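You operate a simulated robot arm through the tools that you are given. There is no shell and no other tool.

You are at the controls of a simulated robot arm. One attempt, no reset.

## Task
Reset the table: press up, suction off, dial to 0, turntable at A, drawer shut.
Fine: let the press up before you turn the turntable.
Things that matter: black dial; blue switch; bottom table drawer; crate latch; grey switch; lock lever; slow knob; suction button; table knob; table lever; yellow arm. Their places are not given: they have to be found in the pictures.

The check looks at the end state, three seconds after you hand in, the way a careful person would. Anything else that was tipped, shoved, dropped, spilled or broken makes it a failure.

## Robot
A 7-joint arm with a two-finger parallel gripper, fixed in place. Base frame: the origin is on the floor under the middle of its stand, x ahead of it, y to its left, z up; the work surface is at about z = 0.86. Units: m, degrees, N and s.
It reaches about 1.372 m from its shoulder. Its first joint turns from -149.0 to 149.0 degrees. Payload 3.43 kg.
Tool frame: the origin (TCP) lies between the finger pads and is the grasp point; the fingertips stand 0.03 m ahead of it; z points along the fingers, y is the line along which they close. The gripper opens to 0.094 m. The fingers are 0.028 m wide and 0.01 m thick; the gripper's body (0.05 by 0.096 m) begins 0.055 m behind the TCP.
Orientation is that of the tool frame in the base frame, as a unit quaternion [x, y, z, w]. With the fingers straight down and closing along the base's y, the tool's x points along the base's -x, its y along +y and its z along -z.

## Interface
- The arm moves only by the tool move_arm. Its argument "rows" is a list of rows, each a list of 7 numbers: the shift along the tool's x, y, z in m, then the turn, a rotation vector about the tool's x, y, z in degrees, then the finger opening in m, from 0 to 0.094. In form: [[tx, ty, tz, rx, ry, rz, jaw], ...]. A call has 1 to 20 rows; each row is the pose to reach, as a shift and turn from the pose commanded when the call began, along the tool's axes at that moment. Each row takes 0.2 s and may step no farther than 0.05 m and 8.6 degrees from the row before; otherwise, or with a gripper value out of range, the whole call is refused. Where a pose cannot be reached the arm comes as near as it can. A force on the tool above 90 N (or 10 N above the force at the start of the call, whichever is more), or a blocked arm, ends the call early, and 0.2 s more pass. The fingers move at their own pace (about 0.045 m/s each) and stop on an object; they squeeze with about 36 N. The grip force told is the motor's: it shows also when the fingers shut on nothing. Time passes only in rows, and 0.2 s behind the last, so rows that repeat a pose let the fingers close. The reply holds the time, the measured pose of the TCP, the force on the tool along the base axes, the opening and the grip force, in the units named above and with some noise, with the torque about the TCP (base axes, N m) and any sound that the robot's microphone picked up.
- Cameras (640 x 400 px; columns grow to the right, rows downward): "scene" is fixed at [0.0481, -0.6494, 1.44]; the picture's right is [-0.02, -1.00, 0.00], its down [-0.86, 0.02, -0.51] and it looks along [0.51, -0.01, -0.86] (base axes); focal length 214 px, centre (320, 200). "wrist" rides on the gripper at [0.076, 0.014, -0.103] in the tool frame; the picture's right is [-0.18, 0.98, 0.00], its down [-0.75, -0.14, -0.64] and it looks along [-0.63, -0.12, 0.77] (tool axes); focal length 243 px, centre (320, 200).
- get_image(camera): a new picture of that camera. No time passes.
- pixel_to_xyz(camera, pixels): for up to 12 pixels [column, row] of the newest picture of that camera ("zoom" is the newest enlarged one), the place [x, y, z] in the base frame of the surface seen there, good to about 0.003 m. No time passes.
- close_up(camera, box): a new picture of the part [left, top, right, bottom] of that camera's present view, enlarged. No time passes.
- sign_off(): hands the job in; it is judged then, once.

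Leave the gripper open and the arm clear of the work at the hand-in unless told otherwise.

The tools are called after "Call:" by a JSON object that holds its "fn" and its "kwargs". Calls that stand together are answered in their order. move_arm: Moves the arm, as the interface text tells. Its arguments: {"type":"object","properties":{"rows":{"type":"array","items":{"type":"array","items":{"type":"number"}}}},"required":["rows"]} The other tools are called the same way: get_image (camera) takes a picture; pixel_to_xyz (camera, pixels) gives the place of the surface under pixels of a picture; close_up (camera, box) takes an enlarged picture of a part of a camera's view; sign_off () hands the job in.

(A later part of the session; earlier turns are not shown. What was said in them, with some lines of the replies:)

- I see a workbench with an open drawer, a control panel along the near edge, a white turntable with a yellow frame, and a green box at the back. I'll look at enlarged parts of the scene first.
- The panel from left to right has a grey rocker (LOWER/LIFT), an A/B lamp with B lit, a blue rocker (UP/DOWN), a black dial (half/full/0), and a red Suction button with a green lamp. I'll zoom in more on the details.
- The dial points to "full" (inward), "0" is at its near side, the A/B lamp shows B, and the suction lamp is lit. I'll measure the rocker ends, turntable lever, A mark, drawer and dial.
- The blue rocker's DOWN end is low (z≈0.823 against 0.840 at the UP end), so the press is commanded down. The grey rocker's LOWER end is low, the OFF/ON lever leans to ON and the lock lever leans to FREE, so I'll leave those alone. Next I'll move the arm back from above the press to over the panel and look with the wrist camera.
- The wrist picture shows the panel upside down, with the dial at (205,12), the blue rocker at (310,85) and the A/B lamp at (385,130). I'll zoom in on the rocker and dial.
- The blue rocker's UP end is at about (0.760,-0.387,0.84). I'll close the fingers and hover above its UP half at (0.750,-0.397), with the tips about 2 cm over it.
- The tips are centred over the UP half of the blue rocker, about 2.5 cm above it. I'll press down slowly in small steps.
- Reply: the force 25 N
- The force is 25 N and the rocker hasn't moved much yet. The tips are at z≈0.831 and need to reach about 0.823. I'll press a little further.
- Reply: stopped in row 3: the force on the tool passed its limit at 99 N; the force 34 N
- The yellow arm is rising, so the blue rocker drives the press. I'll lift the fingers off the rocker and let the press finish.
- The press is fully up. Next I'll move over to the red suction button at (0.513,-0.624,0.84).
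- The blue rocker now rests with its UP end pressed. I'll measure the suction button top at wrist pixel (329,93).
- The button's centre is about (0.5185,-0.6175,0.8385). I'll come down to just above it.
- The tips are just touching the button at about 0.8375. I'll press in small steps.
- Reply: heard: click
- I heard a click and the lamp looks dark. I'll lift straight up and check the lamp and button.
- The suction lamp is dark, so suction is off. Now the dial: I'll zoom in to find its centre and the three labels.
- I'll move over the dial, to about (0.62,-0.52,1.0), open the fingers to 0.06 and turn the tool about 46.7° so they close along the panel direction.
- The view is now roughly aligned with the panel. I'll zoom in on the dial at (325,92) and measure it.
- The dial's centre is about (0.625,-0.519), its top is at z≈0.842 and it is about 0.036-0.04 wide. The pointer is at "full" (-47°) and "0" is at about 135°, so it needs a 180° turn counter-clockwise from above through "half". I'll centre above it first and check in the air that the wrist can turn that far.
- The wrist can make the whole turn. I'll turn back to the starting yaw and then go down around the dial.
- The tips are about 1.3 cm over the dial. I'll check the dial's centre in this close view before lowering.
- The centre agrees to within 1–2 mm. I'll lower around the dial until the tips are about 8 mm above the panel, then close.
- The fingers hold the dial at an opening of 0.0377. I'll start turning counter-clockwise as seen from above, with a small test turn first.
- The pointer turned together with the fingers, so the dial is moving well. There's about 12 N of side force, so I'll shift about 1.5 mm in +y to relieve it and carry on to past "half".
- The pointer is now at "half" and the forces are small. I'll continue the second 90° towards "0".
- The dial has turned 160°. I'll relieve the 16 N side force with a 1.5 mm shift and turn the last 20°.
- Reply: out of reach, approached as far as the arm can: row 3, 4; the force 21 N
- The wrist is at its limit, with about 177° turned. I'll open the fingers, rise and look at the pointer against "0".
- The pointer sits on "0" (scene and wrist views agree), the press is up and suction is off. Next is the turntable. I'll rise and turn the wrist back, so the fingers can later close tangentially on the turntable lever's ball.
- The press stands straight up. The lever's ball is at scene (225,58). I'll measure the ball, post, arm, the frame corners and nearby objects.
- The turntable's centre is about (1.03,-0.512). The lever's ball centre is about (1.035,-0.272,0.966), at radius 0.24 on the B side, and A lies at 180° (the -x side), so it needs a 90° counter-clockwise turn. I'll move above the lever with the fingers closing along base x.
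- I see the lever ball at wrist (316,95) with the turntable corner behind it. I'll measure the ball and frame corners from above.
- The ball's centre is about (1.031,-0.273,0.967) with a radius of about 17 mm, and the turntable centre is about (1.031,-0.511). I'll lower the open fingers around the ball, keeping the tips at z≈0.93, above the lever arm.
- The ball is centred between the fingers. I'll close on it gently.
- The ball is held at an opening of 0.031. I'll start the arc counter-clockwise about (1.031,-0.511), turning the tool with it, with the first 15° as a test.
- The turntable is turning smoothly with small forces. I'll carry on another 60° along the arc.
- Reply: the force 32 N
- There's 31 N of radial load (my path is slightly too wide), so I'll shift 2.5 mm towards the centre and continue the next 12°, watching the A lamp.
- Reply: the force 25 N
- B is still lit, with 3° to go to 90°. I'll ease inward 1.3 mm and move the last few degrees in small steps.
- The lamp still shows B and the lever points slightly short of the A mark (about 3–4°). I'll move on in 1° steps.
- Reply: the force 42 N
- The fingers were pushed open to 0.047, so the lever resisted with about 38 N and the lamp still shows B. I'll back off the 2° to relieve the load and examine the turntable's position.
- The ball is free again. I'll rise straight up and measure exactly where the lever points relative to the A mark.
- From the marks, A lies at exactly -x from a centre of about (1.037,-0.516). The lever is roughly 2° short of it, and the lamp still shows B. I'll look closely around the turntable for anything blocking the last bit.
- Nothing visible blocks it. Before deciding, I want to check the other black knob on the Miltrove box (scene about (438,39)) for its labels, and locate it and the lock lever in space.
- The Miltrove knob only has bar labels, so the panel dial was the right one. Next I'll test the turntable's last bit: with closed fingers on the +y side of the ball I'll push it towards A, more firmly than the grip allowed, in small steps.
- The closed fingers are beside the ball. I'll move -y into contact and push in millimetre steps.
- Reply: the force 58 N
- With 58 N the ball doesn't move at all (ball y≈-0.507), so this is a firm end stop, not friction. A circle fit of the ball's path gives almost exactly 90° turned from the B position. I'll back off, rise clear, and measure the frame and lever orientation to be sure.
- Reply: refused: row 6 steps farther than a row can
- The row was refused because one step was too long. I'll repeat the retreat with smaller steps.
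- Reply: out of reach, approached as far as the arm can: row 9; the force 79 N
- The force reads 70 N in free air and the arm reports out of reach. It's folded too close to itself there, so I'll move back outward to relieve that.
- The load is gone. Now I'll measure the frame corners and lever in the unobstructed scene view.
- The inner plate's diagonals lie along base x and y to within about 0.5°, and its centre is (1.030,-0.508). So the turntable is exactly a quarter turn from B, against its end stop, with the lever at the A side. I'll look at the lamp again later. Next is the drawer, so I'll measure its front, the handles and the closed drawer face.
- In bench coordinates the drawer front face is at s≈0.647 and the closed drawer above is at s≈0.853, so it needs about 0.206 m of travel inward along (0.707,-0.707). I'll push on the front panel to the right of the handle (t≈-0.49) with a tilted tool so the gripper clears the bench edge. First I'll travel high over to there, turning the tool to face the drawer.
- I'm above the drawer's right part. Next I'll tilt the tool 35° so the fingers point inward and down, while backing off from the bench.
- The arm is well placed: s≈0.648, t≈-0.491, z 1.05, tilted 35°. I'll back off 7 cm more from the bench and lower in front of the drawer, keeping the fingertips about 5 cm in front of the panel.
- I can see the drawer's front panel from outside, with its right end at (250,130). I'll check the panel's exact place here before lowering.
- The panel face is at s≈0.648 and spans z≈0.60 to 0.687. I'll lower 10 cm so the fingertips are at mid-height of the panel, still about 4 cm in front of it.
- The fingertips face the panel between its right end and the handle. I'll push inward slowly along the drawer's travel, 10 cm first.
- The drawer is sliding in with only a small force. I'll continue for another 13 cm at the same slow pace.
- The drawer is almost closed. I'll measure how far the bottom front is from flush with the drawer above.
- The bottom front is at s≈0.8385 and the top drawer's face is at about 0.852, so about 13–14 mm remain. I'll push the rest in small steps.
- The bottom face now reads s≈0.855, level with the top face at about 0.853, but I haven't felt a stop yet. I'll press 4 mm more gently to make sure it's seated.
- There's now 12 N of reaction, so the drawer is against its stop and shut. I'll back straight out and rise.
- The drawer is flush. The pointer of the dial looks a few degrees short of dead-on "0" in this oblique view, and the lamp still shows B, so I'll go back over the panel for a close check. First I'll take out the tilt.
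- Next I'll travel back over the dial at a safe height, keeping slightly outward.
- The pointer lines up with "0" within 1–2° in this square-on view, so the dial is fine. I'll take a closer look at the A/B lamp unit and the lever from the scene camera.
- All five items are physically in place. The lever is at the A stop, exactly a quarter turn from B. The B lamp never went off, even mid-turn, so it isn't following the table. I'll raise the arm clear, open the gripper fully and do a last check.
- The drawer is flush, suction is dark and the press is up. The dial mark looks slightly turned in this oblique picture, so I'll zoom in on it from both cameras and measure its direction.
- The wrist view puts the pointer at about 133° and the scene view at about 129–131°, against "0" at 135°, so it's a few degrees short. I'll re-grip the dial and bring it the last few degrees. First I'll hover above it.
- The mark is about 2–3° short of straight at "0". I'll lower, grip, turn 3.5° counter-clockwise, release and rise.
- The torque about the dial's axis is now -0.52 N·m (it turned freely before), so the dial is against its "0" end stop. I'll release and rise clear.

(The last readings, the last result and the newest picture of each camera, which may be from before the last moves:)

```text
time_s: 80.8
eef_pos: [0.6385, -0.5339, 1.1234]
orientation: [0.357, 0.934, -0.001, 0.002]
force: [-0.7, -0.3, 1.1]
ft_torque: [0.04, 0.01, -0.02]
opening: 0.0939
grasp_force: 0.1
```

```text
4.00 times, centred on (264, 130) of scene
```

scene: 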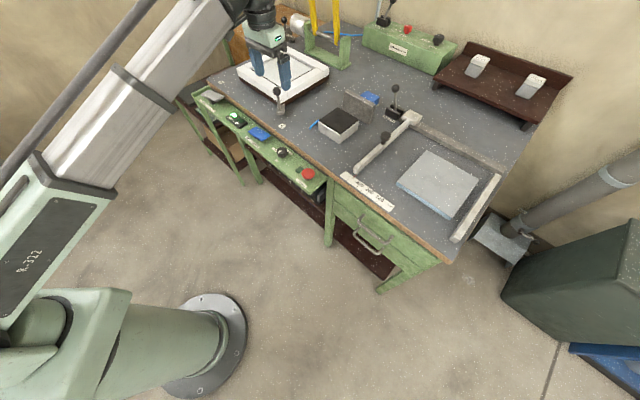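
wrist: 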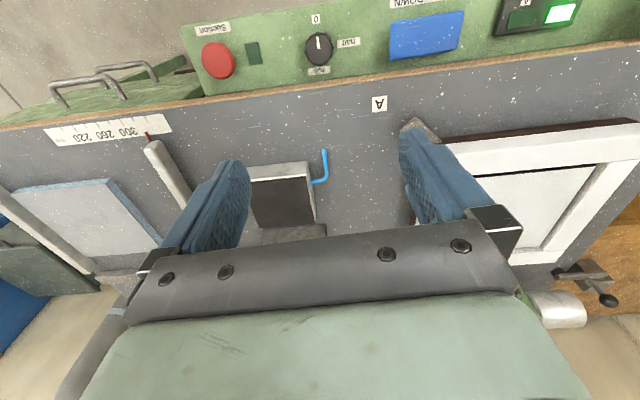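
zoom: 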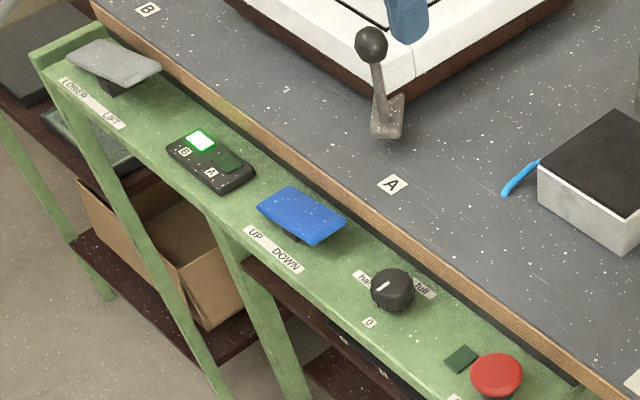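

Final state, checked in the pictures:
- **Press:** the yellow arm stands straight up and the blue rocker is on UP.
- **Suction:** off, lamp dark.
- **Dial:** against its "0" stop.
- **Turntable:** lever at A, against its end stop, exactly a quarter turn from B. The panel lamp still shows B and never changed during the turn.
- **Drawer:** the bottom drawer is flush with the one above.

Nothing else was moved. The gripper is open and the arm is clear above the bench, so I'm handing in.

Call:
{"fn": "sign_off", "kwargs": {}}

```text
The job is handed in.
```

I reset the table and handed the job in. The one doubt is the A/B lamp on the panel: it still shows B, although the turntable is at A.

- **Press:** the yellow arm is fully up. I raised it with the blue switch before turning the turntable.
- **Suction:** off. The button clicked and its lamp went dark.
- **Dial:** at 0, against its end stop.
- **Turntable:** turned a quarter turn from B with the table lever, to a firm end stop on the A side. It did not move under a 58 N push, and measurements put the turn at 90° to within about a degree. The lamp showed B in every picture during the turn, so I went by the turntable itself.
- **Drawer:** the bottom drawer is shut against its stop, flush with the one above.

I left the other controls alone, and the last pictures show nothing else moved. The gripper is open, and the arm is about 25 cm above the panel.
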